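You operate a simulated robot arm through the tools that you are given. There is no shell and no other tool. Be economical: measure what you need, move in short steps, check, and stop when the job is done.

The job below is to be done with a simulated two-armed robot. You get a single attempt, and the scene is never put back.

## Task
Fill the clear pot about to its line from the red pump.
Fine: move the cream mat aside, stand the pot on the ring, spill none; pot and mat go back; let the pump rise again. Set down upright: clear pot.

It is judged by the outcome, as a careful person would: the job done as asked, and still so three seconds after it is handed in. It fails if anything else is knocked over, pushed out of place, dropped, spilled or broken.

## Robot
Two 6-joint arms with two-finger parallel grippers on one trunk that stands fixed in place. Base frame: the origin is at the foot of the trunk, x ahead of it, y to its left, z up. Readings come in mm, degrees, newtons and seconds.
The left shoulder is at [280, 185, 1155], the right one opposite. With the tool pointing down near the work surface each hand reaches from about 540 to 920 mm from the base axis, measured 20 degrees to its own side. Payload 1.57 kg a hand.
The TCP of each hand is the grasp point between the finger pads, 30 mm short of the fingertips. In the tool frame z runs along the fingers and y along their closing line. Largest opening 80 mm; finger width 17, thickness 12; the body of the gripper, 40 by 82 mm, starts 80 mm behind the TCP.
Orientation is told as [roll, pitch, yaw] about the base's x, y, z axes, in that order, counted from this pose: with the fingers straight down and closing along the base's y, the tool's x points along the base's -x, its y along +y and its z along -z.

## Interface
- The arms move only by the tool arm_command. It takes "left_rows", "right_rows" or both (then of equal length, played together; a hand with none holds still); each is a list that holds one entry, the list of rows, each a list of 7 numbers: the shift along the tool's x, y, z in cm, then the turn, a rotation vector about the tool's x, y, z in degrees, then the opening in per cent of the stroke, from 0 (shut) to 100 (fully open). In form: [[[tx, ty, tz, wx, wy, wz, grip], ...]]. A call has 1 to 10 rows; each row is the pose to reach, as a shift and turn from the pose commanded when the call began, along the tool's axes at that moment. Each row takes 0.2 s and may step no farther than 50 mm and 8.6 degrees from the row before; otherwise, or with a gripper value out of range, the whole call is refused. A pose out of reach is approached as far as the arm can. The call stops where the force on the tool passes 40 N (or 10 N more than at its start, if that is more) or the arm is blocked; 0.2 s more then pass. Each finger travels about 153 mm/s and halts on what it meets, pressing with about 35 N; the grip force reading is that of the motor and also rises with nothing between the fingers. The clock runs only during rows and for 0.2 s after the last one: add rows that repeat a pose to give the fingers time. The reply holds the time, the measured pose of the TCP, the force on the tool along the base axes, the opening and the grip force, in the units named above and with some noise, with the torque about the TCP (base axes, N m) and any sound that the robot's microphone picked up, and new pictures: "views" is both (left out), scene, wrist or none (wrist: the cameras of the hands that moved).
- Cameras (640 x 400 px; columns grow to the right, rows downward): "scene" is now at [248.5, 12.7, 1616.9]; the picture's right is [0.15, -0.99, 0.00], its down [-0.54, -0.08, -0.84] and it looks along [0.83, 0.12, -0.55] (base axes); focal length 256 px, centre (320, 200). "left" rides on the left gripper at [72, 7, -122] in its tool frame; the picture's right is [-0.09, 1.00, 0.00], its down [-0.84, -0.08, -0.54] and it looks along [-0.54, -0.05, 0.84] (tool axes); focal length 238 px, centre (320, 200). "right" rides on the right gripper at [72, -7, -122] in its tool frame; the picture's right is [0.09, 1.00, 0.00], its down [-0.84, 0.08, -0.54] and it looks along [-0.54, 0.05, 0.84] (tool axes); focal length 238 px, centre (320, 200). There is no depth. A picture from a camera that has moved, and an enlarged one, comes with that camera's place and axes in the base frame and with its lens.
- slide_trunk(by): slides the trunk up (or, below 0, down) by that many mm; the arms and the scene camera ride with it, the base frame stays. It gives what a move gives, with no picture.
- pan_tilt(pan, tilt): turns the head with the scene camera to pan (to the left, within 86 degrees either way) and tilt (down, from -29 to 69), counted from straight ahead of the robot. It gives what a move gives, and a new picture of the scene camera.
- inspect(camera, box): a new picture of the part [left, top, right, bottom] of that camera's present view, enlarged. No time passes.
- finish_job(): hands the job in; it is judged then, once.

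Go step by step. Nothing tells you positions but the pictures and the camera data: compare them with the known pose of the tool, close in by small moves and look again before you grip or let go. The budget is 120 turns and 200 pictures, counting those below and the enlarged ones. Unless the task says otherwise, let go and move clear before handing in, and close with one line.

The tools are called after ">>>" as a command line: name --argument value ..., lists and objects as JSON in quotes. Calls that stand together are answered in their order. arm_command: Moves the arms, as the interface text tells. Its arguments: {"type":"object","properties":{"left_rows":{"type":"array"},"right_rows":{"type":"array"},"views":{"type":"string","enum":["both","scene","wrist","none"]}},"required":[]} The other tools are called the same way: slide_trunk (by) slides the trunk up or down; pan_tilt (pan, tilt) turns the head that bears the scene camera; inspect (camera, box) takes an enlarged picture of a part of a camera's view; finish_job () hands the job in.

At the start:

```text
time: 0.0
left_tool_pos: [550.2, 260.8, 1467.4]
left_orientation: [0.0, 0.0, 0.0]
left_ft_force: [0.9, -0.6, 0.3]
left_torque: [-0.01, -0.01, -0.01]
left_opening: 80.2
left_grip_force: 0.1
right_tool_pos: [543.7, -209.9, 1406.6]
right_orientation: [0.0, -0.1, 0.0]
right_ft_force: [0.4, 0.3, -0.1]
right_torque: [0.0, 0.02, -0.01]
right_opening: 80.1
right_grip_force: 0.1
trunk travel left (down, up): [-850.0, 140.0]
head pan, tilt: [8.6, 33.3]
```

scene: 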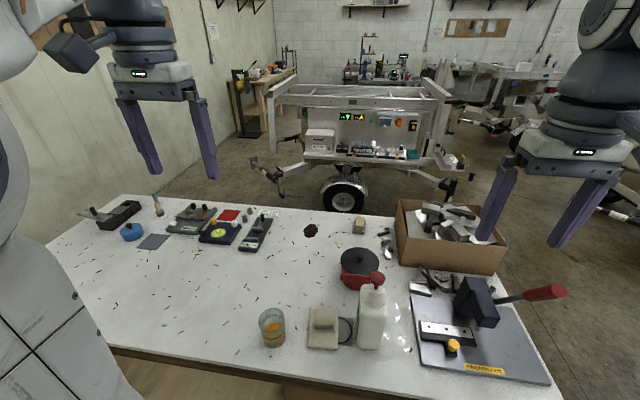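
right: 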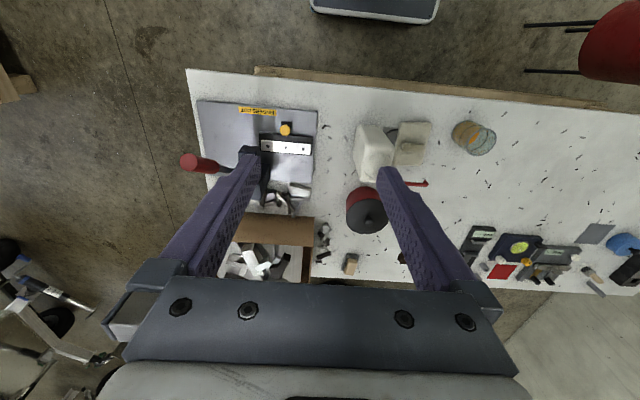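
left: 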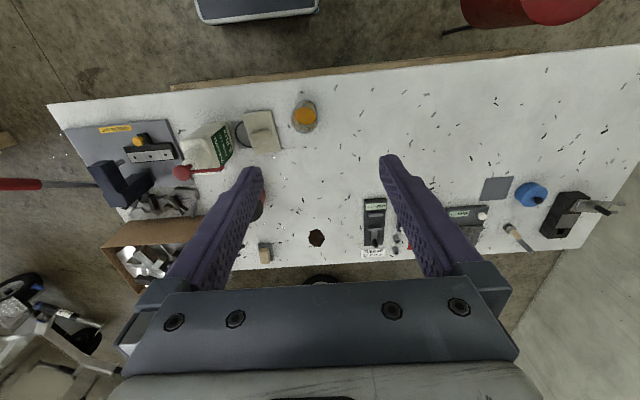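

I see a table with a glass (clear pot with orange line or contents), a cream mat with something on it, a ring partly hidden beneath/next to the mat, and a white bottle with a red pump. I'll look closer.

>>> inspect --camera "scene" --box '[240, 230, 420, 360]'

>>> inspect --camera "right" --box '[330, 90, 510, 240]'

>>> inspect --camera "left" --box '[160, 80, 340, 220]'

```text
3.08 times, centred on (330, 295) of scene
camera zoom: at [248.5, 12.7, 1616.9], right [0.15, -0.99, 0.0], down [-0.54, -0.08, -0.84], along [0.83, 0.12, -0.55], focal length 789 px, centre (289, -92)
```

zoom: 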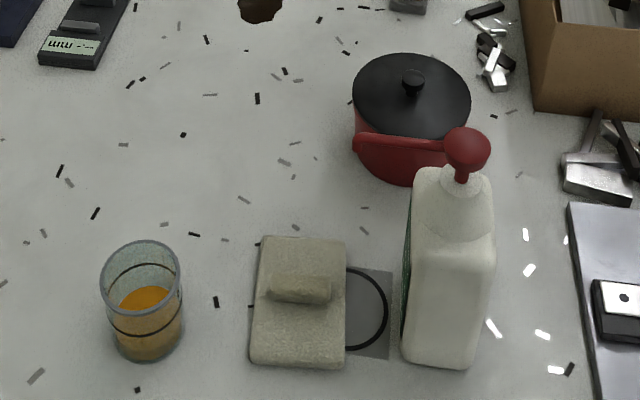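

```text
2.67 times, centred on (420, 165) of right
camera zoom: at [472.4, -217.4, 1529.6], right [-0.09, 1.0, 0.0], down [0.84, 0.08, 0.54], along [0.54, 0.05, -0.84], focal length 636 px, centre (53, 293)
```

zoom: 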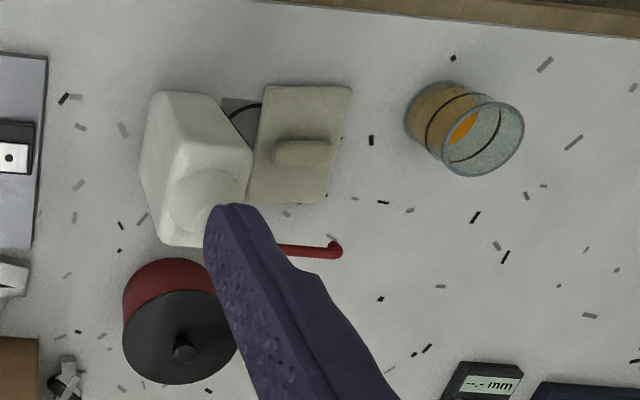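

```text
2.86 times, centred on (250, 150) of left
camera zoom: at [479.6, 266.3, 1589.3], right [0.09, 1.0, 0.0], down [0.84, -0.08, 0.54], along [0.54, -0.05, -0.84], focal length 681 px, centre (520, 343)
```

zoom: 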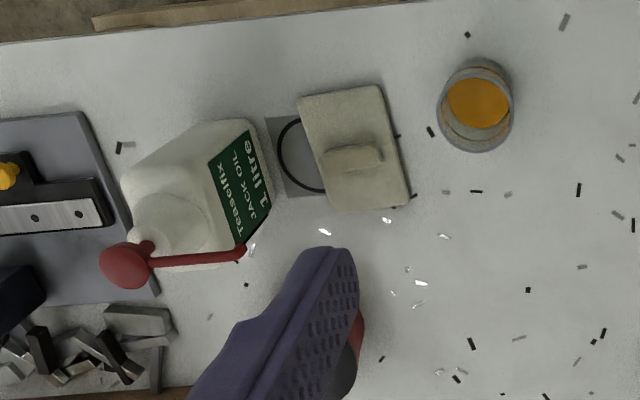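

The mat handle is at about (687, 68, 882), the pot at about (636, 204) and the spout tip at about (691, 23, 1098), above the ring. The pump head is at (692, -69, 1103). First I yaw the left hand by 90° on the way down, so it can take the mat handle and later the pot from the side.

>>> arm_command --left_rows '[[[-1, -1, 2.7, 0, 0, -8.5, 100], [-2, -2, 5.4, 0, 0, -17, 100], [-3, -3, 8.1, 0, 0, -25.5, 100], [-4, -4, 10.8, 0, 0, -34, 100], [-5, -5, 13.5, 0, 0, -42.5, 100], [-6, -6, 16.2, 0, 0, -51, 100], [-7, -7, 18.9, 0, 0, -59.5, 100], [-8, -8, 21.6, 0, 0, -68, 100], [-9, -9, 24.3, 0, 0, -76.5, 100], [-10, -10, 26.7, 0, 0, -85, 100]]]'

```text
time: 2.2
left_tool_pos: [653.1, 158.1, 1200.6]
left_orientation: [0.0, 0.0, 85.2]
left_ft_force: [0.3, -0.2, -0.2]
left_torque: [0.0, 0.01, -0.01]
left_opening: 79.7
left_grip_force: 0.1
right_tool_pos: [544.0, -210.9, 1406.7]
right_orientation: [0.0, 0.0, 0.1]
right_ft_force: [0.1, -0.4, 0.2]
right_torque: [-0.02, 0.01, 0.01]
right_opening: 80.1
right_grip_force: 0.0
trunk travel left (down, up): [-850.0, 140.0]
head pan, tilt: [8.6, 33.3]
camera scene: at [248.5, 12.7, 1616.9], right [0.15, -0.99, 0.0], down [-0.54, -0.08, -0.84], along [0.83, 0.12, -0.55], focal length 256 px, centre (320, 200)
camera left: at [640.4, 86.8, 1322.4], right [-0.98, 0.18, 0.0], down [0.15, 0.83, 0.54], along [0.1, 0.53, -0.84], focal length 238 px, centre (320, 200)
```

scene: 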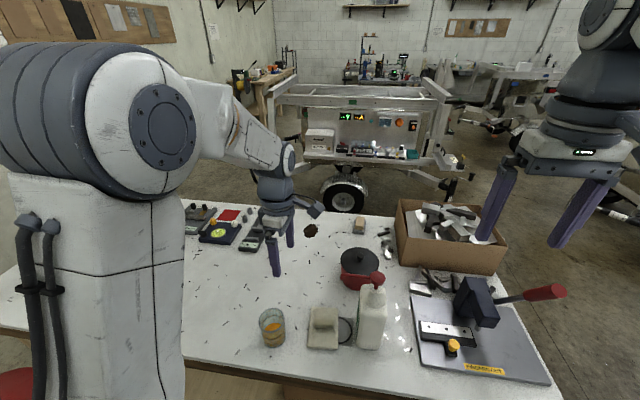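
left: 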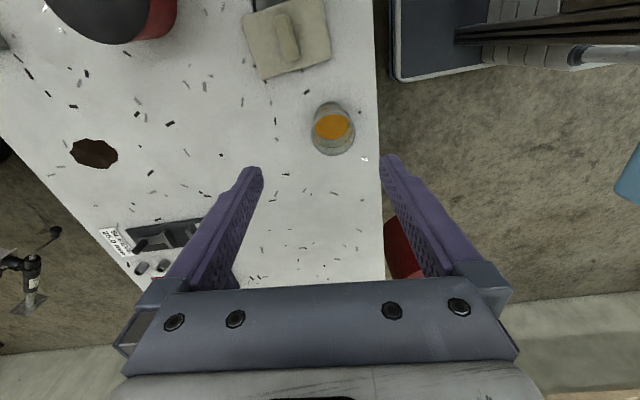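

The spout overhangs this area, so I will reach under it with the hand tilted about 35°, coming from the +y side. I align the yaw first and then tilt.

>>> arm_command --left_rows '[[[0.3, -1.9, 3.5, 0, 0, -4, 100], [0.5, -3.8, 7, 0, 0, -8, 100]]]' --views "none"

>>> arm_command --left_rows '[[[0, 0, 1, 0, 8, 0, 100], [0, 0, 2, 0, 16, 0, 100], [0, 0, 3, 0, 24, 0, 100], [0, 0, 4, 0, 32, 0, 100], [0, 0, 5, 0, 35, 0, 100]]]'

```text
time: 2.8
left_tool_pos: [686.1, 150.9, 1131.9]
left_orientation: [-0.1, 0.0, 93.1]
left_ft_force: [-0.7, -0.5, 0.3]
left_torque: [-0.02, -0.01, 0.0]
left_opening: 80.0
left_grip_force: 0.1
right_tool_pos: [542.5, -212.2, 1406.6]
right_orientation: [-0.1, 0.0, 0.0]
right_ft_force: [0.6, 0.4, -0.9]
right_torque: [-0.02, -0.01, 0.01]
right_opening: 79.9
right_grip_force: 0.0
trunk travel left (down, up): [-850.0, 140.0]
head pan, tilt: [8.6, 33.3]
```

```text
time: 4.0
left_tool_pos: [688.6, 151.2, 1080.9]
left_orientation: [-0.1, 35.2, 93.0]
left_ft_force: [-1.4, -0.8, 0.7]
left_torque: [0.06, 0.0, 0.01]
left_opening: 80.1
left_grip_force: 0.1
right_tool_pos: [544.1, -210.9, 1407.0]
right_orientation: [0.0, 0.1, -0.2]
right_ft_force: [0.9, -0.5, -0.7]
right_torque: [-0.04, 0.03, -0.03]
right_opening: 79.7
right_grip_force: 0.0
trunk travel left (down, up): [-850.0, 140.0]
head pan, tilt: [8.6, 33.3]
camera scene: at [248.5, 12.8, 1616.9], right [0.15, -0.99, 0.0], down [-0.54, -0.08, -0.84], along [0.83, 0.12, -0.55], focal length 256 px, centre (320, 200)
camera left: at [681.2, 162.3, 1221.5], right [-1.0, 0.02, -0.05], down [0.02, 1.0, -0.04], along [0.05, -0.04, -1.0], focal length 238 px, centre (320, 200)
```

scene: 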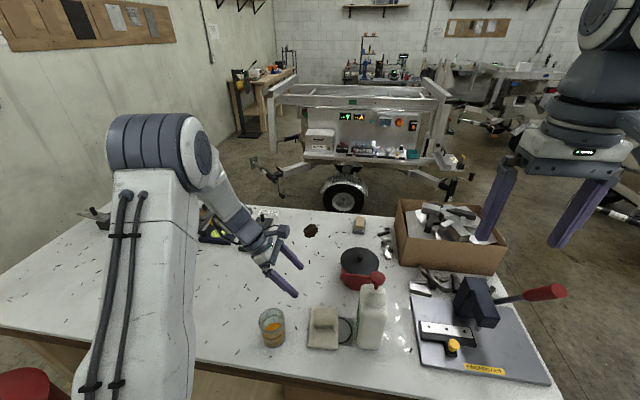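
left: 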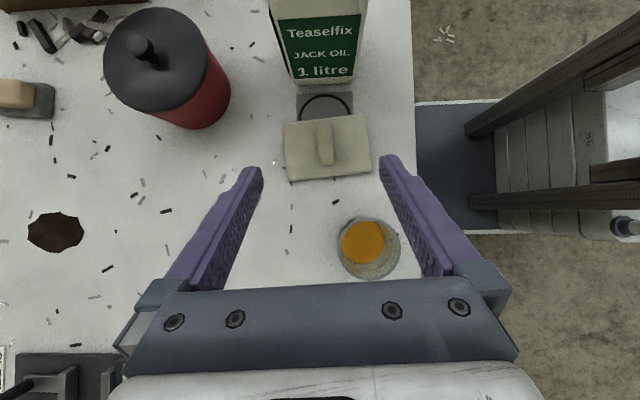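

The view is now straight down onto the mat. Its handle is at about (688, 69), yawed about 6°. I come in to just above the handle.

>>> arm_command --left_rows '[[[-0.35, 0.1, 4, 0.43, 0, -0.6, 100], [-0.7, 0.2, 8.1, 0.86, 0, -1.2, 100], [-1.05, 0.3, 12.2, 1.3, 0, -1.84, 100], [-1.43, 0.43, 16.2, 1.73, 0, -2.45, 100]]]'

```text
time: 5.0
left_tool_pos: [686.5, 70.4, 938.5]
left_orientation: [-0.1, 35.0, 96.0]
left_ft_force: [0.3, 0.3, -0.2]
left_torque: [0.0, -0.05, -0.01]
left_opening: 80.0
left_grip_force: 0.1
right_tool_pos: [543.1, -211.1, 1406.5]
right_orientation: [0.0, 0.0, 0.0]
right_ft_force: [-0.2, 0.1, 0.1]
right_torque: [-0.02, 0.02, 0.0]
right_opening: 80.1
right_grip_force: 0.0
trunk travel left (down, up): [-850.0, 140.0]
head pan, tilt: [8.6, 33.3]
camera scene: at [248.4, 12.7, 1617.0], right [0.15, -0.99, 0.0], down [-0.54, -0.08, -0.84], along [0.83, 0.12, -0.55], focal length 256 px, centre (320, 200)
camera left: at [680.0, 80.5, 1080.2], right [-1.0, -0.03, -0.05], down [-0.03, 1.0, -0.04], along [0.05, -0.03, -1.0], focal length 238 px, centre (320, 200)
```

scene: 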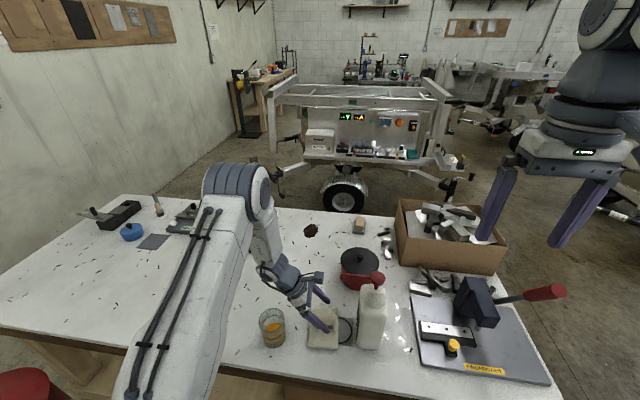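
left: 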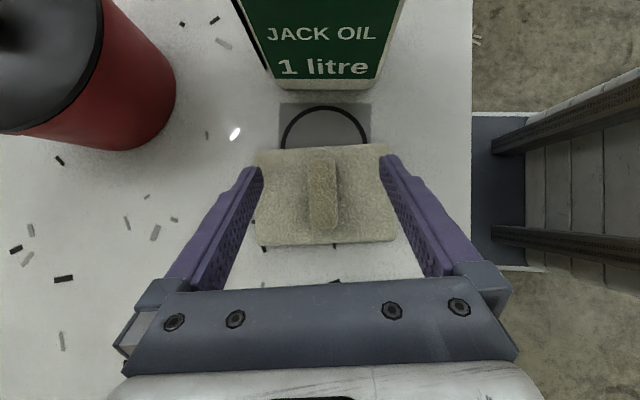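

The hand is centred over the handle, so I lower it along the handle's sides.

>>> arm_command --left_rows '[[[-1, 0, 0.7, 0, 0, 0, 100], [-2, -0.1, 1.5, 0, 0, 0, 100], [-2.7, -0.1, 2.1, 0, 0, 0, 100]]]' --views "wrist"

>>> inspect --camera "scene" --box '[270, 270, 390, 360]'

```text
time: 5.8
left_tool_pos: [688.9, 80.4, 906.0]
left_orientation: [0.0, 35.0, 95.9]
left_ft_force: [0.0, 0.1, 0.9]
left_torque: [0.0, 0.0, 0.0]
left_opening: 80.2
left_grip_force: 0.1
right_tool_pos: [543.6, -212.0, 1408.0]
right_orientation: [0.0, 0.0, -0.2]
right_ft_force: [-0.5, 0.9, -0.1]
right_torque: [-0.02, 0.02, 0.02]
right_opening: 79.9
right_grip_force: 0.0
trunk travel left (down, up): [-850.0, 140.0]
head pan, tilt: [8.6, 33.3]
camera left: at [680.4, 90.3, 1047.5], right [-1.0, -0.03, -0.05], down [-0.03, 1.0, -0.04], along [0.05, -0.03, -1.0], focal length 238 px, centre (320, 200)
```

left: 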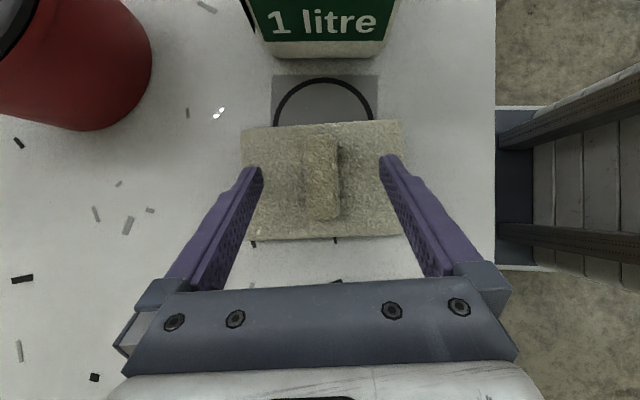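

```text
4.44 times, centred on (330, 315) of scene
camera zoom: at [248.6, 12.6, 1616.9], right [0.15, -0.99, 0.0], down [-0.54, -0.08, -0.84], along [0.83, 0.12, -0.55], focal length 1139 px, centre (276, -311)
```

zoom: 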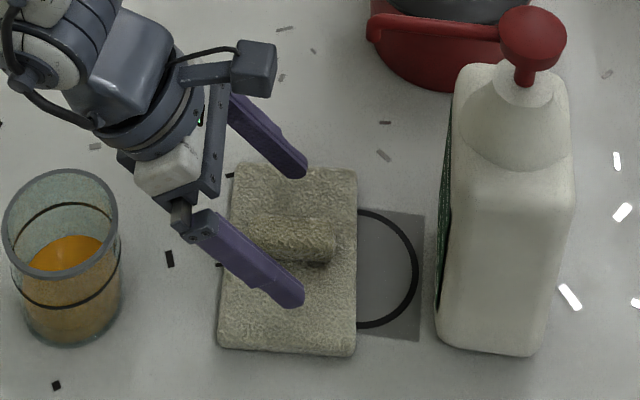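

>>> arm_command --left_rows '[[[-0.12, 0, 0.17, 0, 0, 0, 100], [-0.24, 0, 0.34, 0, 0, 0, 100], [-0.24, 0, 0.34, 0, 0, 0, 100]]]' --views "none"

>>> inspect --camera "scene" --box '[300, 295, 350, 335]'

```text
time: 6.6
left_tool_pos: [689.3, 80.3, 903.0]
left_orientation: [-0.1, 34.9, 96.0]
left_ft_force: [0.0, -0.4, 0.0]
left_torque: [0.03, 0.02, 0.03]
left_opening: 80.2
left_grip_force: 0.2
right_tool_pos: [543.3, -212.3, 1406.3]
right_orientation: [0.0, 0.0, 0.1]
right_ft_force: [0.2, 0.5, 0.3]
right_torque: [0.02, 0.02, -0.02]
right_opening: 79.8
right_grip_force: 0.0
trunk travel left (down, up): [-850.0, 140.0]
head pan, tilt: [8.6, 33.3]
```

```text
10.00 times, centred on (325, 315) of scene
camera zoom: at [248.5, 12.7, 1616.9], right [0.15, -0.99, 0.0], down [-0.54, -0.08, -0.84], along [0.83, 0.12, -0.55], focal length 2564 px, centre (270, -950)
```

zoom: 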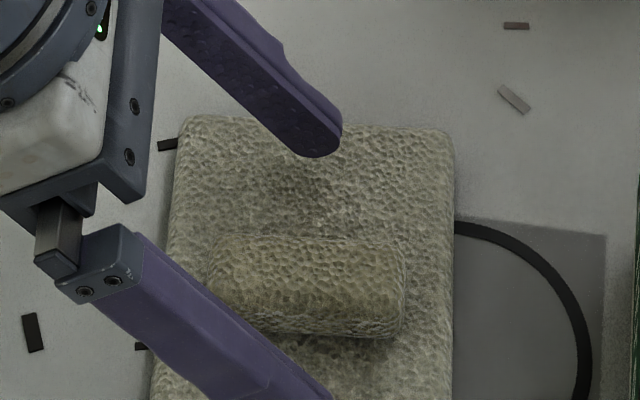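

Now I close on the handle.

>>> arm_command --left_rows '[[[0, 0, 0, 0, 0, 0, 50], [0, 0, 0, 0, 0, 0, 20], [0, 0, 0, 0, 0, 0, 10], [0, 0, 0, 0, 0, 0, 10]]]' --views "wrist"

>>> inspect --camera "scene" --box '[300, 295, 350, 335]'

```text
time: 7.6
left_tool_pos: [688.9, 80.7, 902.8]
left_orientation: [0.0, 34.9, 96.0]
left_ft_force: [0.1, -0.9, 0.4]
left_torque: [0.01, -0.04, -0.02]
left_opening: 22.9
left_grip_force: 35.2
right_tool_pos: [544.2, -212.5, 1406.8]
right_orientation: [-0.1, 0.0, 0.0]
right_ft_force: [0.1, 0.4, 0.3]
right_torque: [0.01, 0.02, 0.05]
right_opening: 80.0
right_grip_force: 0.0
trunk travel left (down, up): [-850.0, 140.0]
head pan, tilt: [8.6, 33.3]
camera left: at [680.9, 90.4, 1044.1], right [-1.0, -0.03, -0.05], down [-0.03, 1.0, -0.04], along [0.05, -0.03, -1.0], focal length 238 px, centre (320, 200)
```

left: 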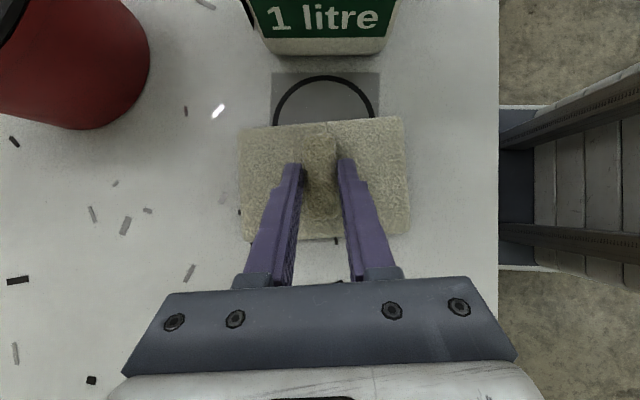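

```text
10.00 times, centred on (325, 315) of scene
camera zoom: at [248.5, 12.6, 1616.9], right [0.15, -0.99, 0.0], down [-0.54, -0.08, -0.84], along [0.83, 0.12, -0.55], focal length 2564 px, centre (270, -950)
```

zoom: 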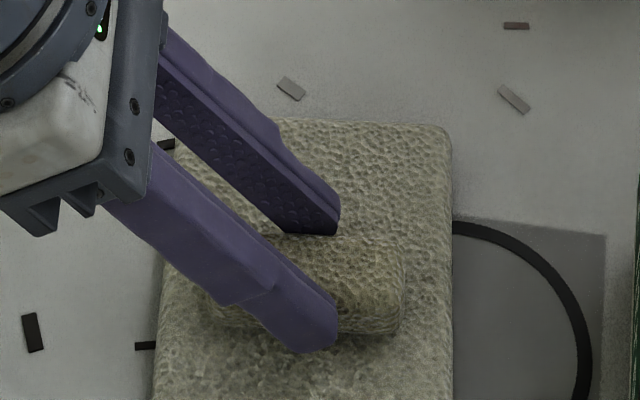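

>>> arm_command --left_rows '[[[0.6, 0, -0.82, 0, 0, 0, 10], [2, 0, -2.87, 0, 0, 0, 10], [1.0, -3.1, -3.5, 0, 0, 0, 10], [0.1, -6.3, -4.2, 0, 0, 0, 10], [-0.9, -9.4, -4.9, 0, 0, 0, 10], [-1.86, -12.56, -5.58, 0, 0, 0, 10], [-1.86, -12.56, -5.58, 0, 0, 0, 10]]]'

```text
time: 9.2
left_tool_pos: [809.0, 139.8, 937.2]
left_orientation: [0.0, 35.0, 95.9]
left_ft_force: [0.1, -0.5, -1.6]
left_torque: [0.0, -0.02, 0.0]
left_opening: 23.0
left_grip_force: 34.7
right_tool_pos: [543.3, -211.5, 1406.8]
right_orientation: [0.0, 0.1, 0.0]
right_ft_force: [-0.4, -0.4, -0.2]
right_torque: [0.01, 0.02, 0.01]
right_opening: 80.1
right_grip_force: 0.2
trunk travel left (down, up): [-850.0, 140.0]
head pan, tilt: [8.6, 33.3]
camera scene: at [248.7, 12.8, 1616.9], right [0.15, -0.99, 0.0], down [-0.54, -0.08, -0.84], along [0.83, 0.12, -0.55], focal length 256 px, centre (320, 200)
camera left: at [801.5, 150.4, 1078.7], right [-1.0, -0.03, -0.05], down [-0.03, 1.0, -0.04], along [0.05, -0.03, -1.0], focal length 238 px, centre (320, 200)
```

scene: 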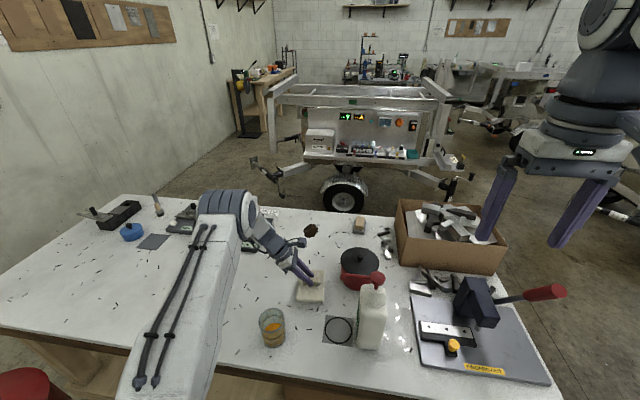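
left: 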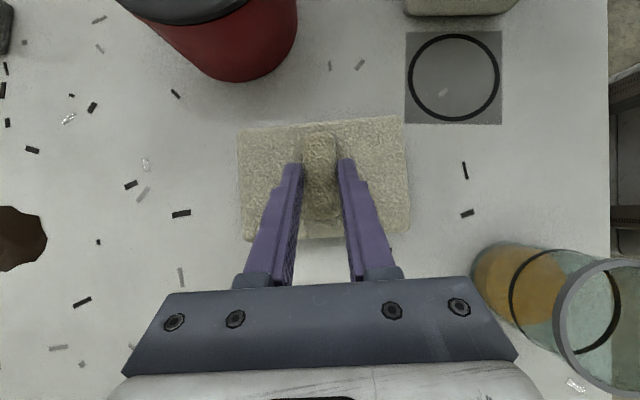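

The mat is up and the whole ring is visible at about (691, 23). I set the mat down here on free table and release it.

>>> arm_command --left_rows '[[[-1, 0, 1.4, 0, 0, 0, 10], [-1.75, 0, 2.5, 0, 0, 0, 10], [-1.95, 0, 2.79, 0, 0, 0, 10], [-1.95, 0, 2.79, 0, 0, 0, 10], [-1.95, 0, 2.79, 0, 0, 0, 50], [-1.95, 0, 2.79, 0, 0, 0, 90], [-1.95, 0, 2.79, 0, 0, 0, 90]]]' --views "wrist"

```text
time: 10.8
left_tool_pos: [808.3, 139.7, 902.6]
left_orientation: [0.0, 35.0, 96.0]
left_ft_force: [0.1, -0.5, 0.2]
left_torque: [0.0, 0.02, 0.03]
left_opening: 71.9
left_grip_force: 0.1
right_tool_pos: [544.0, -212.2, 1406.9]
right_orientation: [0.0, 0.0, 0.1]
right_ft_force: [-0.2, -0.1, 0.3]
right_torque: [0.01, 0.0, -0.01]
right_opening: 80.2
right_grip_force: 0.0
trunk travel left (down, up): [-850.0, 140.0]
head pan, tilt: [8.6, 33.3]
camera left: at [801.2, 149.8, 1044.8], right [-1.0, -0.03, -0.05], down [-0.03, 1.0, -0.04], along [0.05, -0.03, -1.0], focal length 238 px, centre (320, 200)
```

left: 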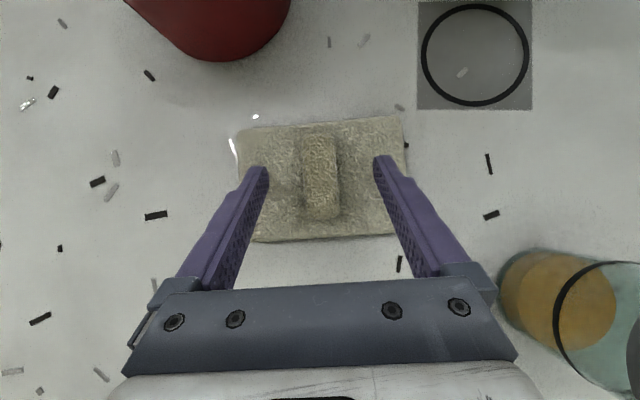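

The mat is down clear of the pot's path. I lift off and swing round to the +y side of the pot, increasing the tilt to 60°.

>>> arm_command --left_rows '[[[1.72, 0, -2.45, 0, 0, 0, 90], [3.44, 0, -4.9, 0, 0, 0, 100], [1.5, 2.5, -7.6, 0, 4, 0, 100], [-0.3, 5, -10.4, 0, 8, 0, 100], [-2.2, 7.5, -13.1, 0, 13, 0, 100], [-4.1, 10, -15.9, 0, 17, 0, 100], [-6, 12.5, -18.6, 0, 21, 0, 100], [-7.84, 14.93, -21.36, 0, 25, 0, 100]]]'

```text
time: 12.6
left_tool_pos: [640.5, 311.3, 1033.0]
left_orientation: [-0.1, 60.1, 95.9]
left_ft_force: [1.0, -0.1, -0.4]
left_torque: [-0.02, 0.02, 0.01]
left_opening: 80.2
left_grip_force: 0.1
right_tool_pos: [544.7, -211.2, 1407.4]
right_orientation: [0.0, 0.0, -0.2]
right_ft_force: [-0.4, 0.8, -0.8]
right_torque: [-0.04, -0.01, 0.0]
right_opening: 79.9
right_grip_force: 0.1
trunk travel left (down, up): [-850.0, 140.0]
head pan, tilt: [8.6, 33.3]
camera scene: at [248.6, 12.6, 1616.9], right [0.15, -0.99, 0.0], down [-0.54, -0.08, -0.84], along [0.83, 0.12, -0.55], focal length 256 px, centre (320, 200)
camera left: at [627.4, 378.8, 1156.3], right [-1.0, -0.06, -0.08], down [-0.01, 0.89, -0.45], along [0.1, -0.45, -0.89], focal length 238 px, centre (320, 200)
```

scene: 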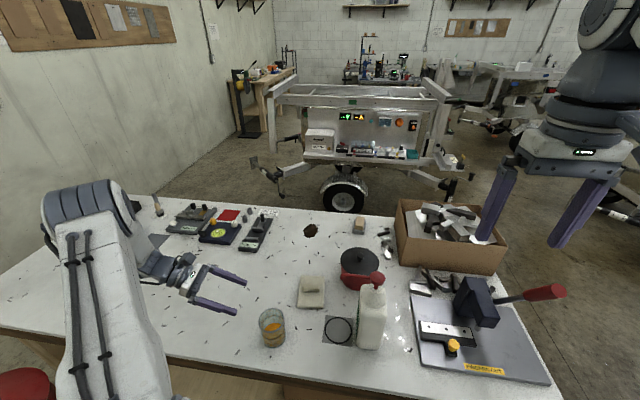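
left: 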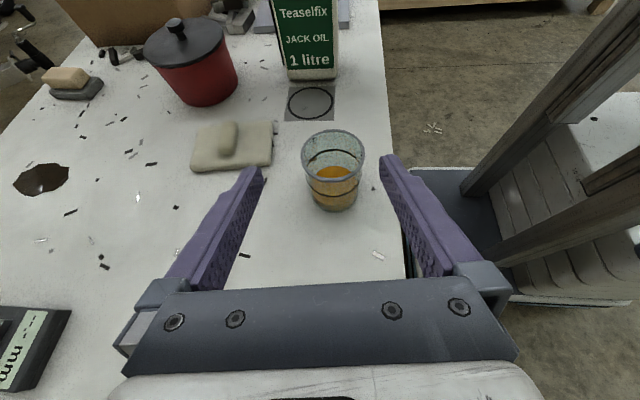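

>>> inspect --camera "left" --box '[280, 110, 400, 220]'

>>> inspect --camera "scene" --box '[245, 295, 305, 355]'

```text
3.64 times, centred on (340, 165) of left
camera zoom: at [627.4, 378.8, 1156.3], right [-1.0, -0.06, -0.08], down [-0.01, 0.89, -0.45], along [0.1, -0.45, -0.89], focal length 867 px, centre (247, 327)
```

zoom: 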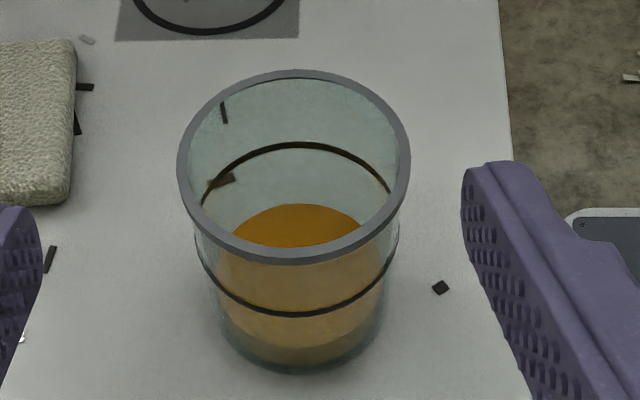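

```text
6.67 times, centred on (275, 325) of scene
camera zoom: at [248.6, 12.6, 1616.9], right [0.15, -0.99, 0.0], down [-0.54, -0.08, -0.84], along [0.83, 0.12, -0.55], focal length 1709 px, centre (620, -633)
```

zoom: 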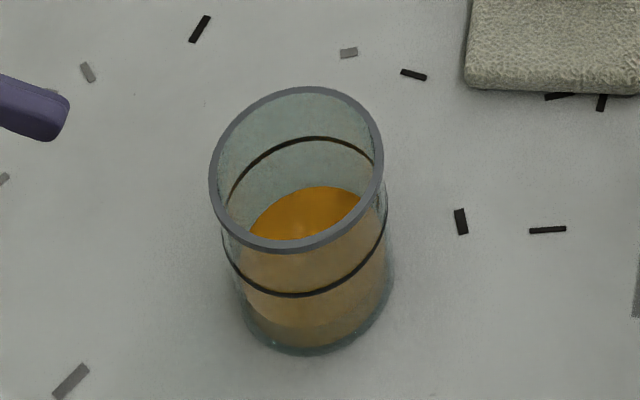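

There is one fill line, and the liquid now sits well below it. The pot is at about (642, 208) with its rim near z 936 and a diameter of about 74. I descend to a pre-grasp position on its +y side.

>>> arm_command --left_rows '[[[-2.7, 0.2, 2.3, 0, 0, 0, 100], [-5.4, 0.5, 4.6, 0, 0, 0, 100], [-8.1, 0.7, 6.9, 0, 0, 0, 100], [-10.7, 0.9, 9.1, 0, 0, 0, 100]]]'

>>> inspect --camera "scene" --box '[220, 280, 310, 360]'

```text
time: 13.6
left_tool_pos: [634.6, 282.4, 894.3]
left_orientation: [0.0, 60.0, 95.9]
left_ft_force: [0.2, -0.8, 0.8]
left_torque: [-0.02, 0.06, 0.01]
left_opening: 80.0
left_grip_force: 0.1
right_tool_pos: [543.2, -211.7, 1405.1]
right_orientation: [0.0, 0.0, 0.0]
right_ft_force: [-0.1, 0.5, -0.3]
right_torque: [0.02, 0.04, -0.02]
right_opening: 79.9
right_grip_force: 0.0
trunk travel left (down, up): [-850.0, 140.0]
head pan, tilt: [8.6, 33.3]
camera scene: at [248.4, 12.7, 1617.0], right [0.15, -0.99, 0.0], down [-0.54, -0.08, -0.84], along [0.83, 0.12, -0.55], focal length 256 px, centre (320, 200)
camera left: at [620.1, 351.4, 1016.7], right [-1.0, -0.06, -0.08], down [-0.01, 0.89, -0.45], along [0.1, -0.45, -0.89], focal length 238 px, centre (320, 200)
```

scene: 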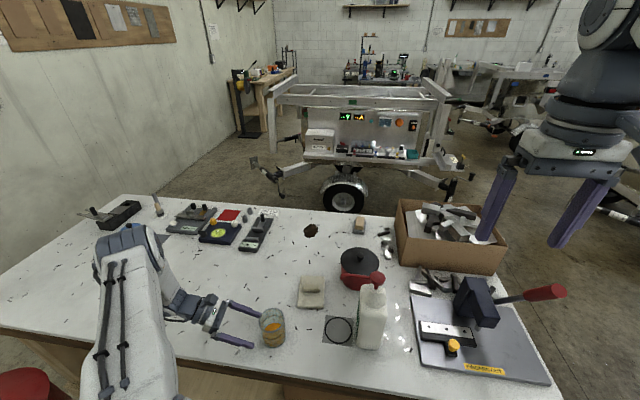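
left: 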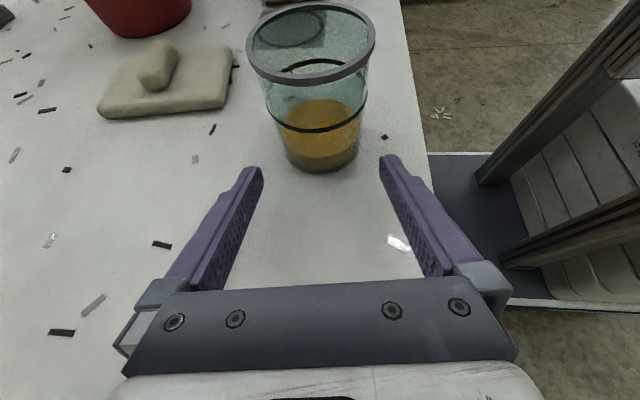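

```text
5.00 times, centred on (265, 320) of scene
camera zoom: at [248.4, 12.7, 1617.0], right [0.15, -0.99, 0.0], down [-0.54, -0.08, -0.84], along [0.83, 0.12, -0.55], focal length 1282 px, centre (595, -400)
```

zoom: 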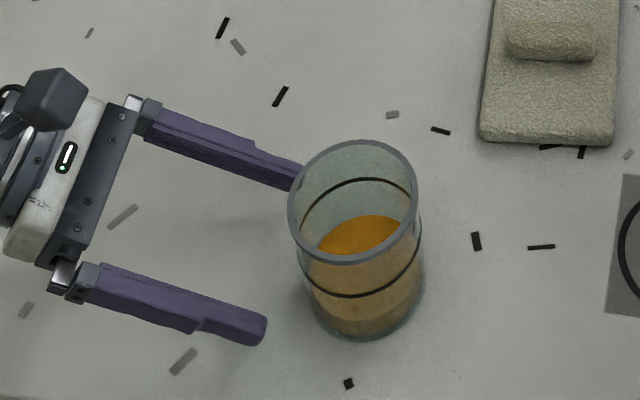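

The hand is aligned with the pot to within about 2 mm. I slide in around it in two stages.

>>> arm_command --left_rows '[[[1, 0, 1.73, 0, 0, 0, 100], [2, 0, 3.46, 0, 0, 0, 100]]]' --views "wrist"

>>> inspect --camera "scene" --box '[220, 280, 310, 360]'

```text
time: 14.2
left_tool_pos: [638.1, 243.3, 894.3]
left_orientation: [-0.1, 60.0, 95.9]
left_ft_force: [0.3, -0.4, 0.4]
left_torque: [0.01, 0.03, -0.02]
left_opening: 79.8
left_grip_force: 0.0
right_tool_pos: [543.8, -210.0, 1407.0]
right_orientation: [0.0, 0.1, 0.0]
right_ft_force: [-0.3, -0.4, 0.2]
right_torque: [0.03, -0.04, 0.0]
right_opening: 80.0
right_grip_force: 0.0
trunk travel left (down, up): [-850.0, 140.0]
head pan, tilt: [8.6, 33.3]
camera left: at [624.6, 311.7, 1017.9], right [-0.99, -0.06, -0.08], down [-0.01, 0.89, -0.45], along [0.1, -0.45, -0.89], focal length 238 px, centre (320, 200)
```

left: 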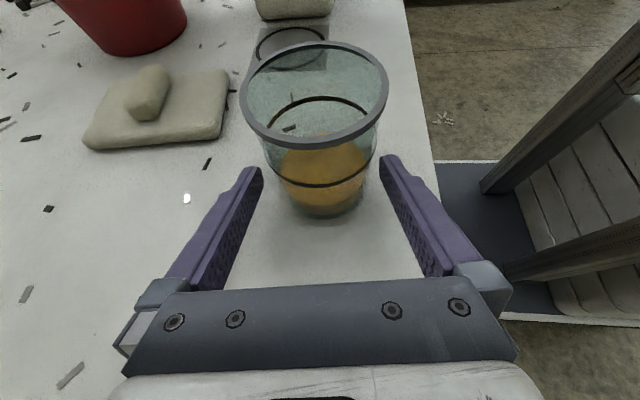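

```text
5.00 times, centred on (265, 320) of scene
camera zoom: at [248.4, 12.7, 1616.9], right [0.15, -0.99, 0.0], down [-0.54, -0.08, -0.84], along [0.83, 0.12, -0.55], focal length 1282 px, centre (595, -400)
```

zoom: 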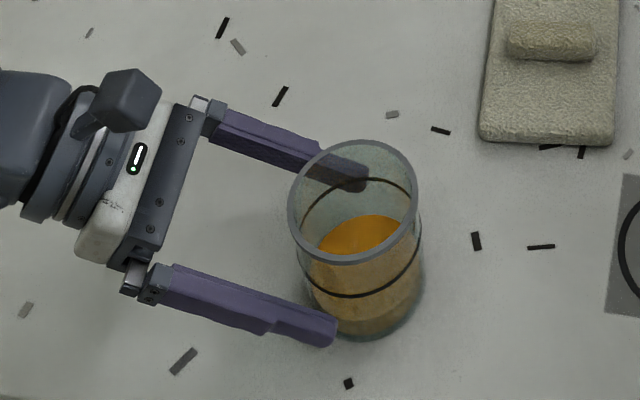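

>>> arm_command --left_rows '[[[0.6, 0, 1.04, 0, 0, 0, 100], [1.2, 0, 2.08, 0, 0, 0, 100], [1.7, 0, 2.94, 0, 0, 0, 100]]]' --views "wrist"

>>> inspect --camera "scene" --box '[220, 280, 310, 360]'

```text
time: 15.0
left_tool_pos: [641.2, 211.0, 895.7]
left_orientation: [-0.1, 59.9, 96.0]
left_ft_force: [0.7, 0.3, -1.3]
left_torque: [-0.02, 0.03, 0.0]
left_opening: 80.0
left_grip_force: 0.0
right_tool_pos: [543.9, -210.6, 1406.0]
right_orientation: [0.1, 0.0, -0.1]
right_ft_force: [0.7, -0.1, 0.3]
right_torque: [0.01, 0.0, 0.0]
right_opening: 80.0
right_grip_force: 0.1
trunk travel left (down, up): [-850.0, 140.0]
head pan, tilt: [8.6, 33.3]
camera left: at [627.5, 279.6, 1018.3], right [-1.0, -0.06, -0.08], down [-0.02, 0.89, -0.45], along [0.1, -0.45, -0.89], focal length 238 px, centre (320, 200)
```

left: 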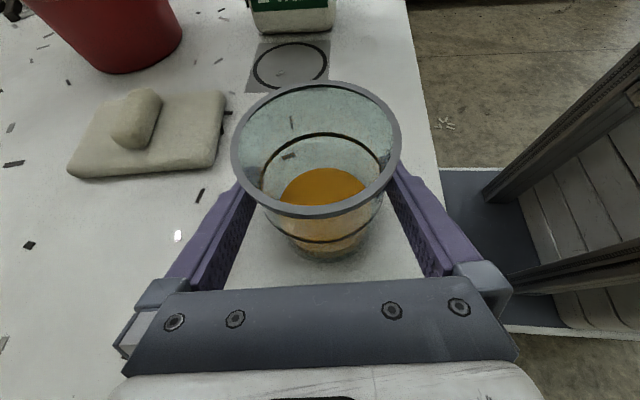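

```text
5.00 times, centred on (265, 320) of scene
camera zoom: at [248.5, 12.7, 1616.9], right [0.15, -0.99, 0.0], down [-0.54, -0.08, -0.84], along [0.83, 0.12, -0.55], focal length 1282 px, centre (595, -400)
```

zoom: 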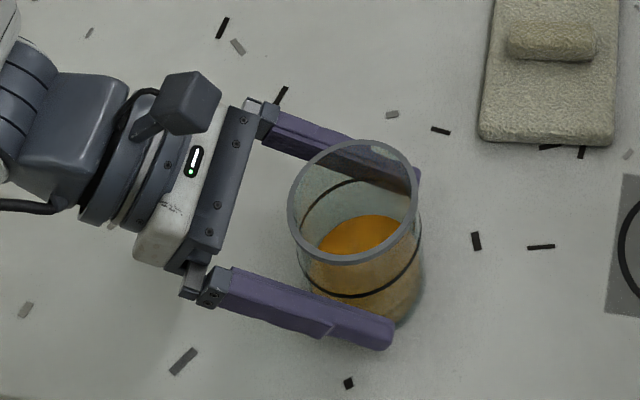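

The fingers straddle the pot below its rim. I close gently.

>>> arm_command --left_rows '[[[0, 0, 0, 0, 0, 0, 94], [0, 0, 0, 0, 0, 0, 88], [0, 0, 0, 0, 0, 0, 82], [0, 0, 0, 0, 0, 0, 76], [0, 0, 0, 0, 0, 0, 72]]]' --views "wrist"

>>> inspect --camera "scene" --box '[220, 280, 310, 360]'

```text
time: 16.2
left_tool_pos: [641.4, 211.7, 893.7]
left_orientation: [0.0, 60.1, 96.0]
left_ft_force: [-0.1, -0.1, 0.3]
left_torque: [-0.01, 0.07, 0.02]
left_opening: 68.6
left_grip_force: 35.3
right_tool_pos: [543.9, -211.8, 1405.3]
right_orientation: [-0.1, 0.0, -0.1]
right_ft_force: [-0.8, -0.9, -0.3]
right_torque: [-0.01, -0.04, 0.01]
right_opening: 80.2
right_grip_force: 0.1
trunk travel left (down, up): [-850.0, 140.0]
head pan, tilt: [8.6, 33.3]
camera left: at [627.5, 279.6, 1018.4], right [-1.0, -0.06, -0.08], down [-0.02, 0.89, -0.45], along [0.1, -0.45, -0.89], focal length 238 px, centre (320, 200)
```

left: 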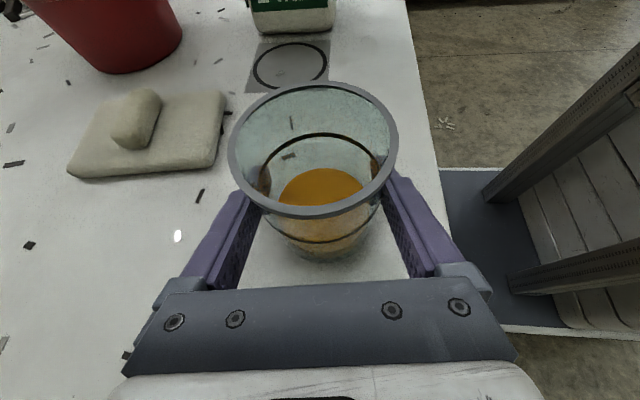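

```text
5.00 times, centred on (265, 320) of scene
camera zoom: at [248.4, 12.7, 1616.9], right [0.15, -0.99, 0.0], down [-0.54, -0.08, -0.84], along [0.83, 0.12, -0.55], focal length 1282 px, centre (595, -400)
```

zoom: 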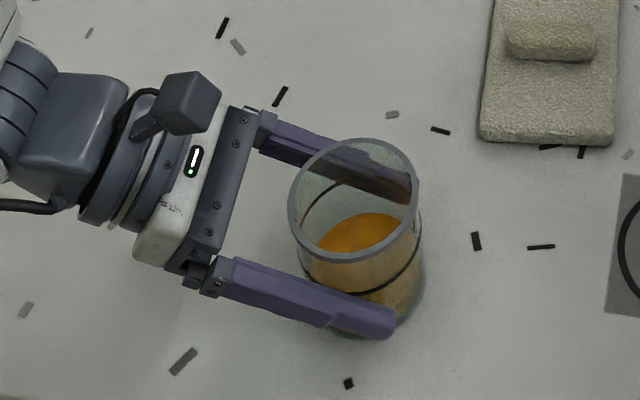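

The pot is held at 68.6 mm. I lift it 25 mm and carry it level and slowly most of the way to the ring.

>>> arm_command --left_rows '[[[0.5, 0, -0.29, 0, 0, 0, 72], [1.3, 0, -0.75, 0, 0, 0, 72], [2.17, 0, -1.25, 0, 0, 0, 72], [2.9, -0.27, 0, 0, 0, 0, 72], [4.0, -0.7, 2.0, 0, 0, 0, 72], [5.2, -1.15, 4.1, 0, 0, 0, 72], [6.5, -1.65, 6.3, 0, 0, 0, 72], [7.8, -2.15, 8.5, 0, 0, 0, 72], [8.8, -2.5, 10.2, 0, 0, 0, 72], [9.34, -2.74, 11.2, 0, 0, 0, 72]]]'

>>> inspect --camera "scene" --box '[270, 260, 390, 360]'

```text
time: 18.4
left_tool_pos: [683.6, 69.8, 919.6]
left_orientation: [0.0, 60.1, 95.8]
left_ft_force: [0.3, 0.1, -2.0]
left_torque: [0.01, 0.01, 0.03]
left_opening: 68.7
left_grip_force: 34.7
right_tool_pos: [544.0, -211.3, 1407.3]
right_orientation: [0.0, 0.1, 0.1]
right_ft_force: [0.2, -0.7, -0.2]
right_torque: [0.0, 0.04, 0.02]
right_opening: 80.2
right_grip_force: 0.2
trunk travel left (down, up): [-850.0, 140.0]
head pan, tilt: [8.6, 33.3]
camera scene: at [248.5, 12.7, 1616.9], right [0.15, -0.99, 0.0], down [-0.54, -0.08, -0.84], along [0.83, 0.12, -0.55], focal length 256 px, centre (320, 200)
camera left: at [669.4, 137.7, 1043.7], right [-1.0, -0.06, -0.08], down [-0.02, 0.89, -0.45], along [0.1, -0.45, -0.89], focal length 238 px, centre (320, 200)
```

scene: 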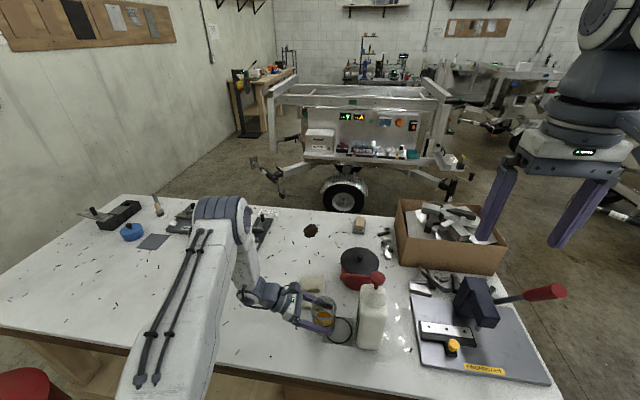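
left: 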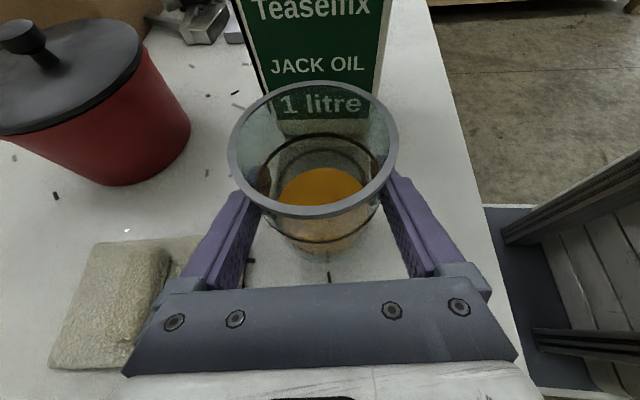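

```text
4.00 times, centred on (330, 310) of scene
camera zoom: at [248.5, 12.7, 1616.9], right [0.15, -0.99, 0.0], down [-0.54, -0.08, -0.84], along [0.83, 0.12, -0.55], focal length 1025 px, centre (280, -240)
```

zoom: 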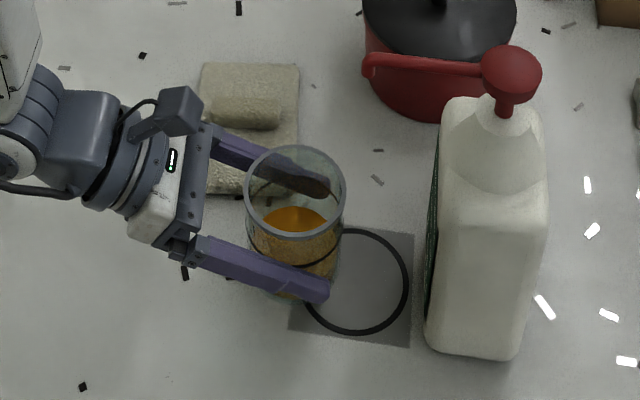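

>>> arm_command --left_rows '[[[0.4, 0, 1.1, 0, 0, 0, 72], [0.8, -0.1, 2.3, 0, 0, 0, 72], [1.15, -0.1, 3.5, 0, 0, 0, 72], [1.45, -0.16, 4.53, 0, 0, 0, 72], [1.45, -0.16, 4.53, 0, 0, 0, 72]]]' --views "wrist"

>>> inspect --camera "scene" --box '[300, 270, 390, 360]'

>>> inspect --camera "left" --box '[220, 60, 420, 280]'

```text
time: 19.6
left_tool_pos: [688.7, 23.7, 910.4]
left_orientation: [-0.2, 60.0, 95.9]
left_ft_force: [0.1, -1.1, -2.1]
left_torque: [-0.03, 0.03, 0.01]
left_opening: 68.5
left_grip_force: 35.0
right_tool_pos: [543.9, -210.7, 1406.3]
right_orientation: [0.0, 0.0, -0.1]
right_ft_force: [0.6, -0.1, 0.7]
right_torque: [0.0, 0.02, -0.02]
right_opening: 80.0
right_grip_force: 0.0
trunk travel left (down, up): [-850.0, 140.0]
head pan, tilt: [8.6, 33.3]
camera left: at [676.4, 92.2, 1033.5], right [-1.0, -0.06, -0.08], down [-0.02, 0.89, -0.45], along [0.1, -0.45, -0.89], focal length 238 px, centre (320, 200)
```

left: 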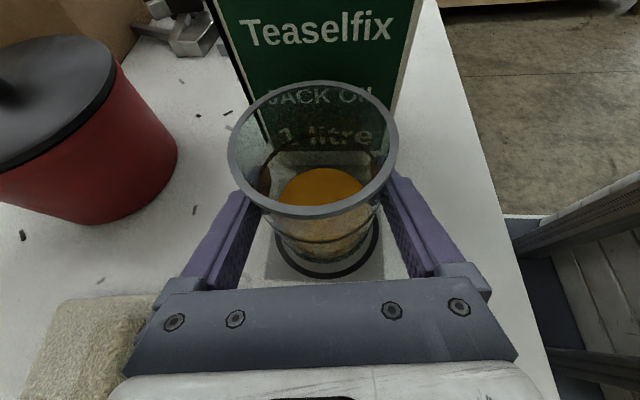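

```text
4.44 times, centred on (345, 315) of scene
camera zoom: at [248.6, 12.6, 1616.9], right [0.15, -0.99, 0.0], down [-0.54, -0.08, -0.84], along [0.83, 0.12, -0.55], focal length 1139 px, centre (209, -311)
```

zoom: 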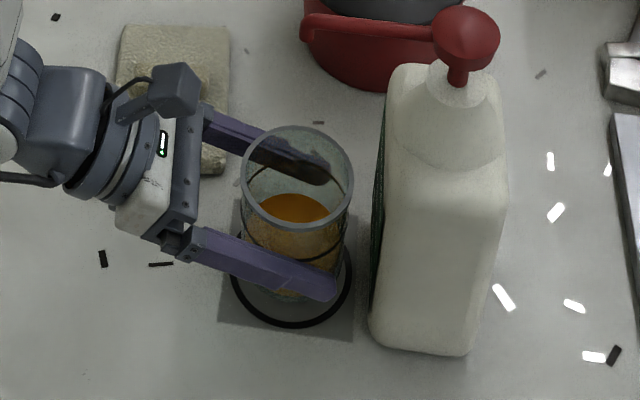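

```text
1.82 times, centred on (320, 170) of left
camera zoom: at [676.4, 92.2, 1033.5], right [-1.0, -0.06, -0.08], down [-0.02, 0.89, -0.45], along [0.1, -0.45, -0.89], focal length 433 px, centre (320, 254)
```

zoom: 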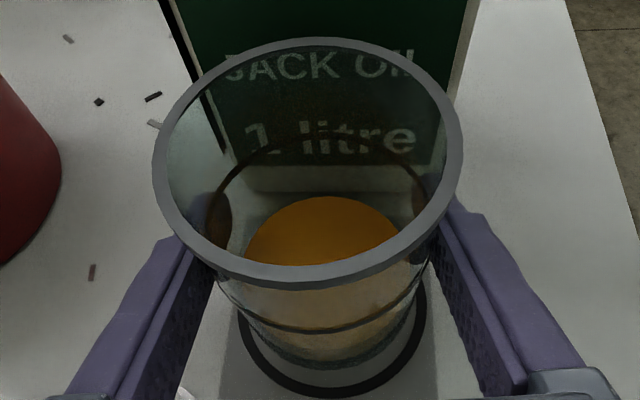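

Pot and ring are concentric within a couple of mm. I lower the pot onto the ring.

>>> arm_command --left_rows '[[[-0.5, 0, 0.29, 0, 0, 0, 72], [-0.95, 0, 0.55, 0, 0, 0, 72], [-1.2, 0, 0.69, 0, 0, 0, 72], [-1.3, 0, 0.75, 0, 0, 0, 72], [-1.38, 0, 0.8, 0, 0, 0, 72], [-1.38, 0, 0.8, 0, 0, 0, 72]]]' --views "none"

>>> inspect --camera "scene" --box '[300, 270, 390, 360]'

>>> inspect --camera "left" --box '[220, 60, 420, 280]'

```text
time: 21.0
left_tool_pos: [691.9, 24.5, 894.7]
left_orientation: [-0.1, 60.0, 95.9]
left_ft_force: [-1.3, 3.4, 8.5]
left_torque: [0.32, 0.24, 0.0]
left_opening: 68.4
left_grip_force: 34.8
right_tool_pos: [543.4, -211.1, 1407.5]
right_orientation: [-0.1, 0.0, -0.1]
right_ft_force: [0.9, -0.4, 0.3]
right_torque: [0.0, -0.04, 0.01]
right_opening: 79.9
right_grip_force: 0.1
trunk travel left (down, up): [-850.0, 140.0]
head pan, tilt: [8.6, 33.3]
```

```text
4.44 times, centred on (345, 315) of scene
camera zoom: at [248.1, 12.8, 1617.1], right [0.15, -0.99, 0.0], down [-0.54, -0.08, -0.84], along [0.83, 0.12, -0.55], focal length 1139 px, centre (209, -311)
```

zoom: 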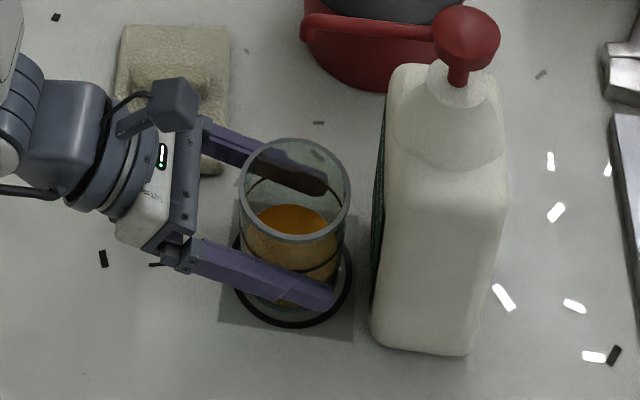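

```text
1.82 times, centred on (320, 170) of left
camera zoom: at [677.5, 93.5, 1018.3], right [-0.99, -0.06, -0.08], down [-0.02, 0.89, -0.45], along [0.1, -0.45, -0.89], focal length 433 px, centre (320, 254)
```

zoom: 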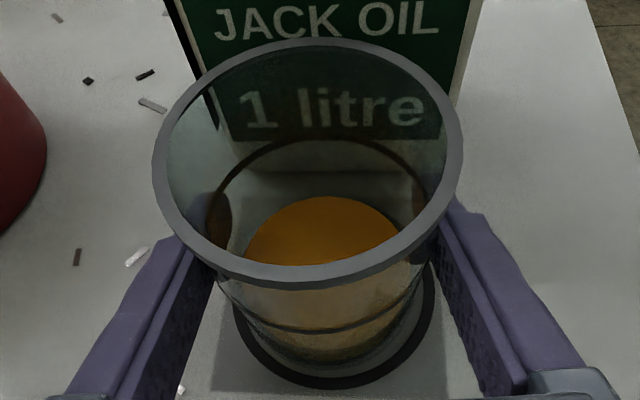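

The pot is seated on the ring. I open and draw straight back along the approach line.

>>> arm_command --left_rows '[[[0.05, 0, -0.03, 0, 0, 0, 78], [0.05, 0, -0.03, 0, 0, 0, 86], [0.05, 0, -0.03, 0, 0, 0, 94], [0.05, 0, -0.03, 0, 0, 0, 100], [0.05, 0, -0.03, 0, 0, 0, 100]]]' --views "wrist"

>>> inspect --camera "scene" --box '[300, 270, 390, 360]'

```text
time: 22.2
left_tool_pos: [690.8, 25.6, 895.4]
left_orientation: [0.0, 60.1, 95.9]
left_ft_force: [-0.1, -1.0, 0.3]
left_torque: [0.02, 0.0, 0.01]
left_opening: 80.0
left_grip_force: 0.1
right_tool_pos: [543.8, -211.3, 1406.7]
right_orientation: [0.1, -0.1, -0.2]
right_ft_force: [-1.0, 0.0, 0.6]
right_torque: [-0.02, -0.01, -0.03]
right_opening: 80.1
right_grip_force: 0.0
trunk travel left (down, up): [-850.0, 140.0]
head pan, tilt: [8.6, 33.3]
camera left: at [677.3, 93.5, 1017.9], right [-1.0, -0.06, -0.08], down [-0.02, 0.89, -0.45], along [0.1, -0.45, -0.89], focal length 238 px, centre (320, 200)
```

left: 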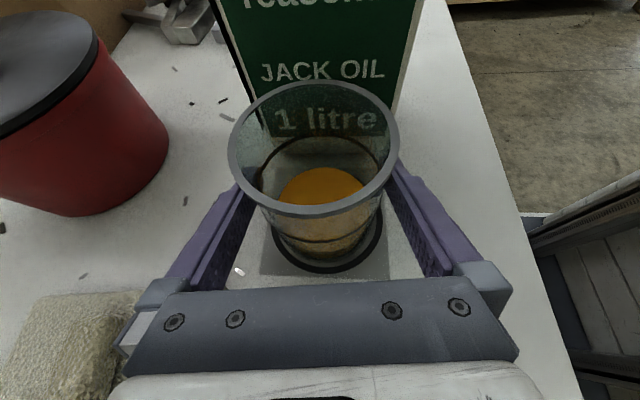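

```text
4.44 times, centred on (345, 315) of scene
camera zoom: at [248.5, 12.7, 1616.9], right [0.15, -0.99, 0.0], down [-0.54, -0.08, -0.84], along [0.83, 0.12, -0.55], focal length 1139 px, centre (209, -311)
```

zoom: 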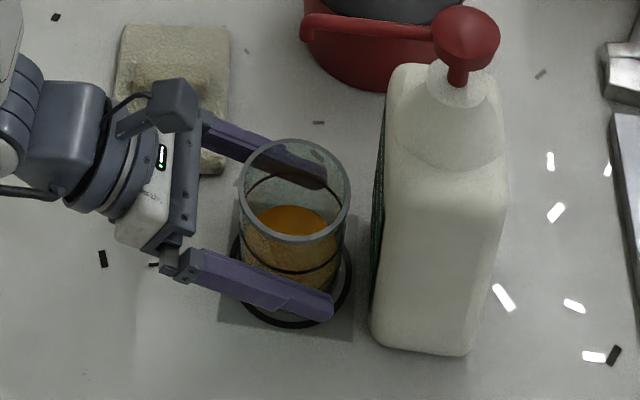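

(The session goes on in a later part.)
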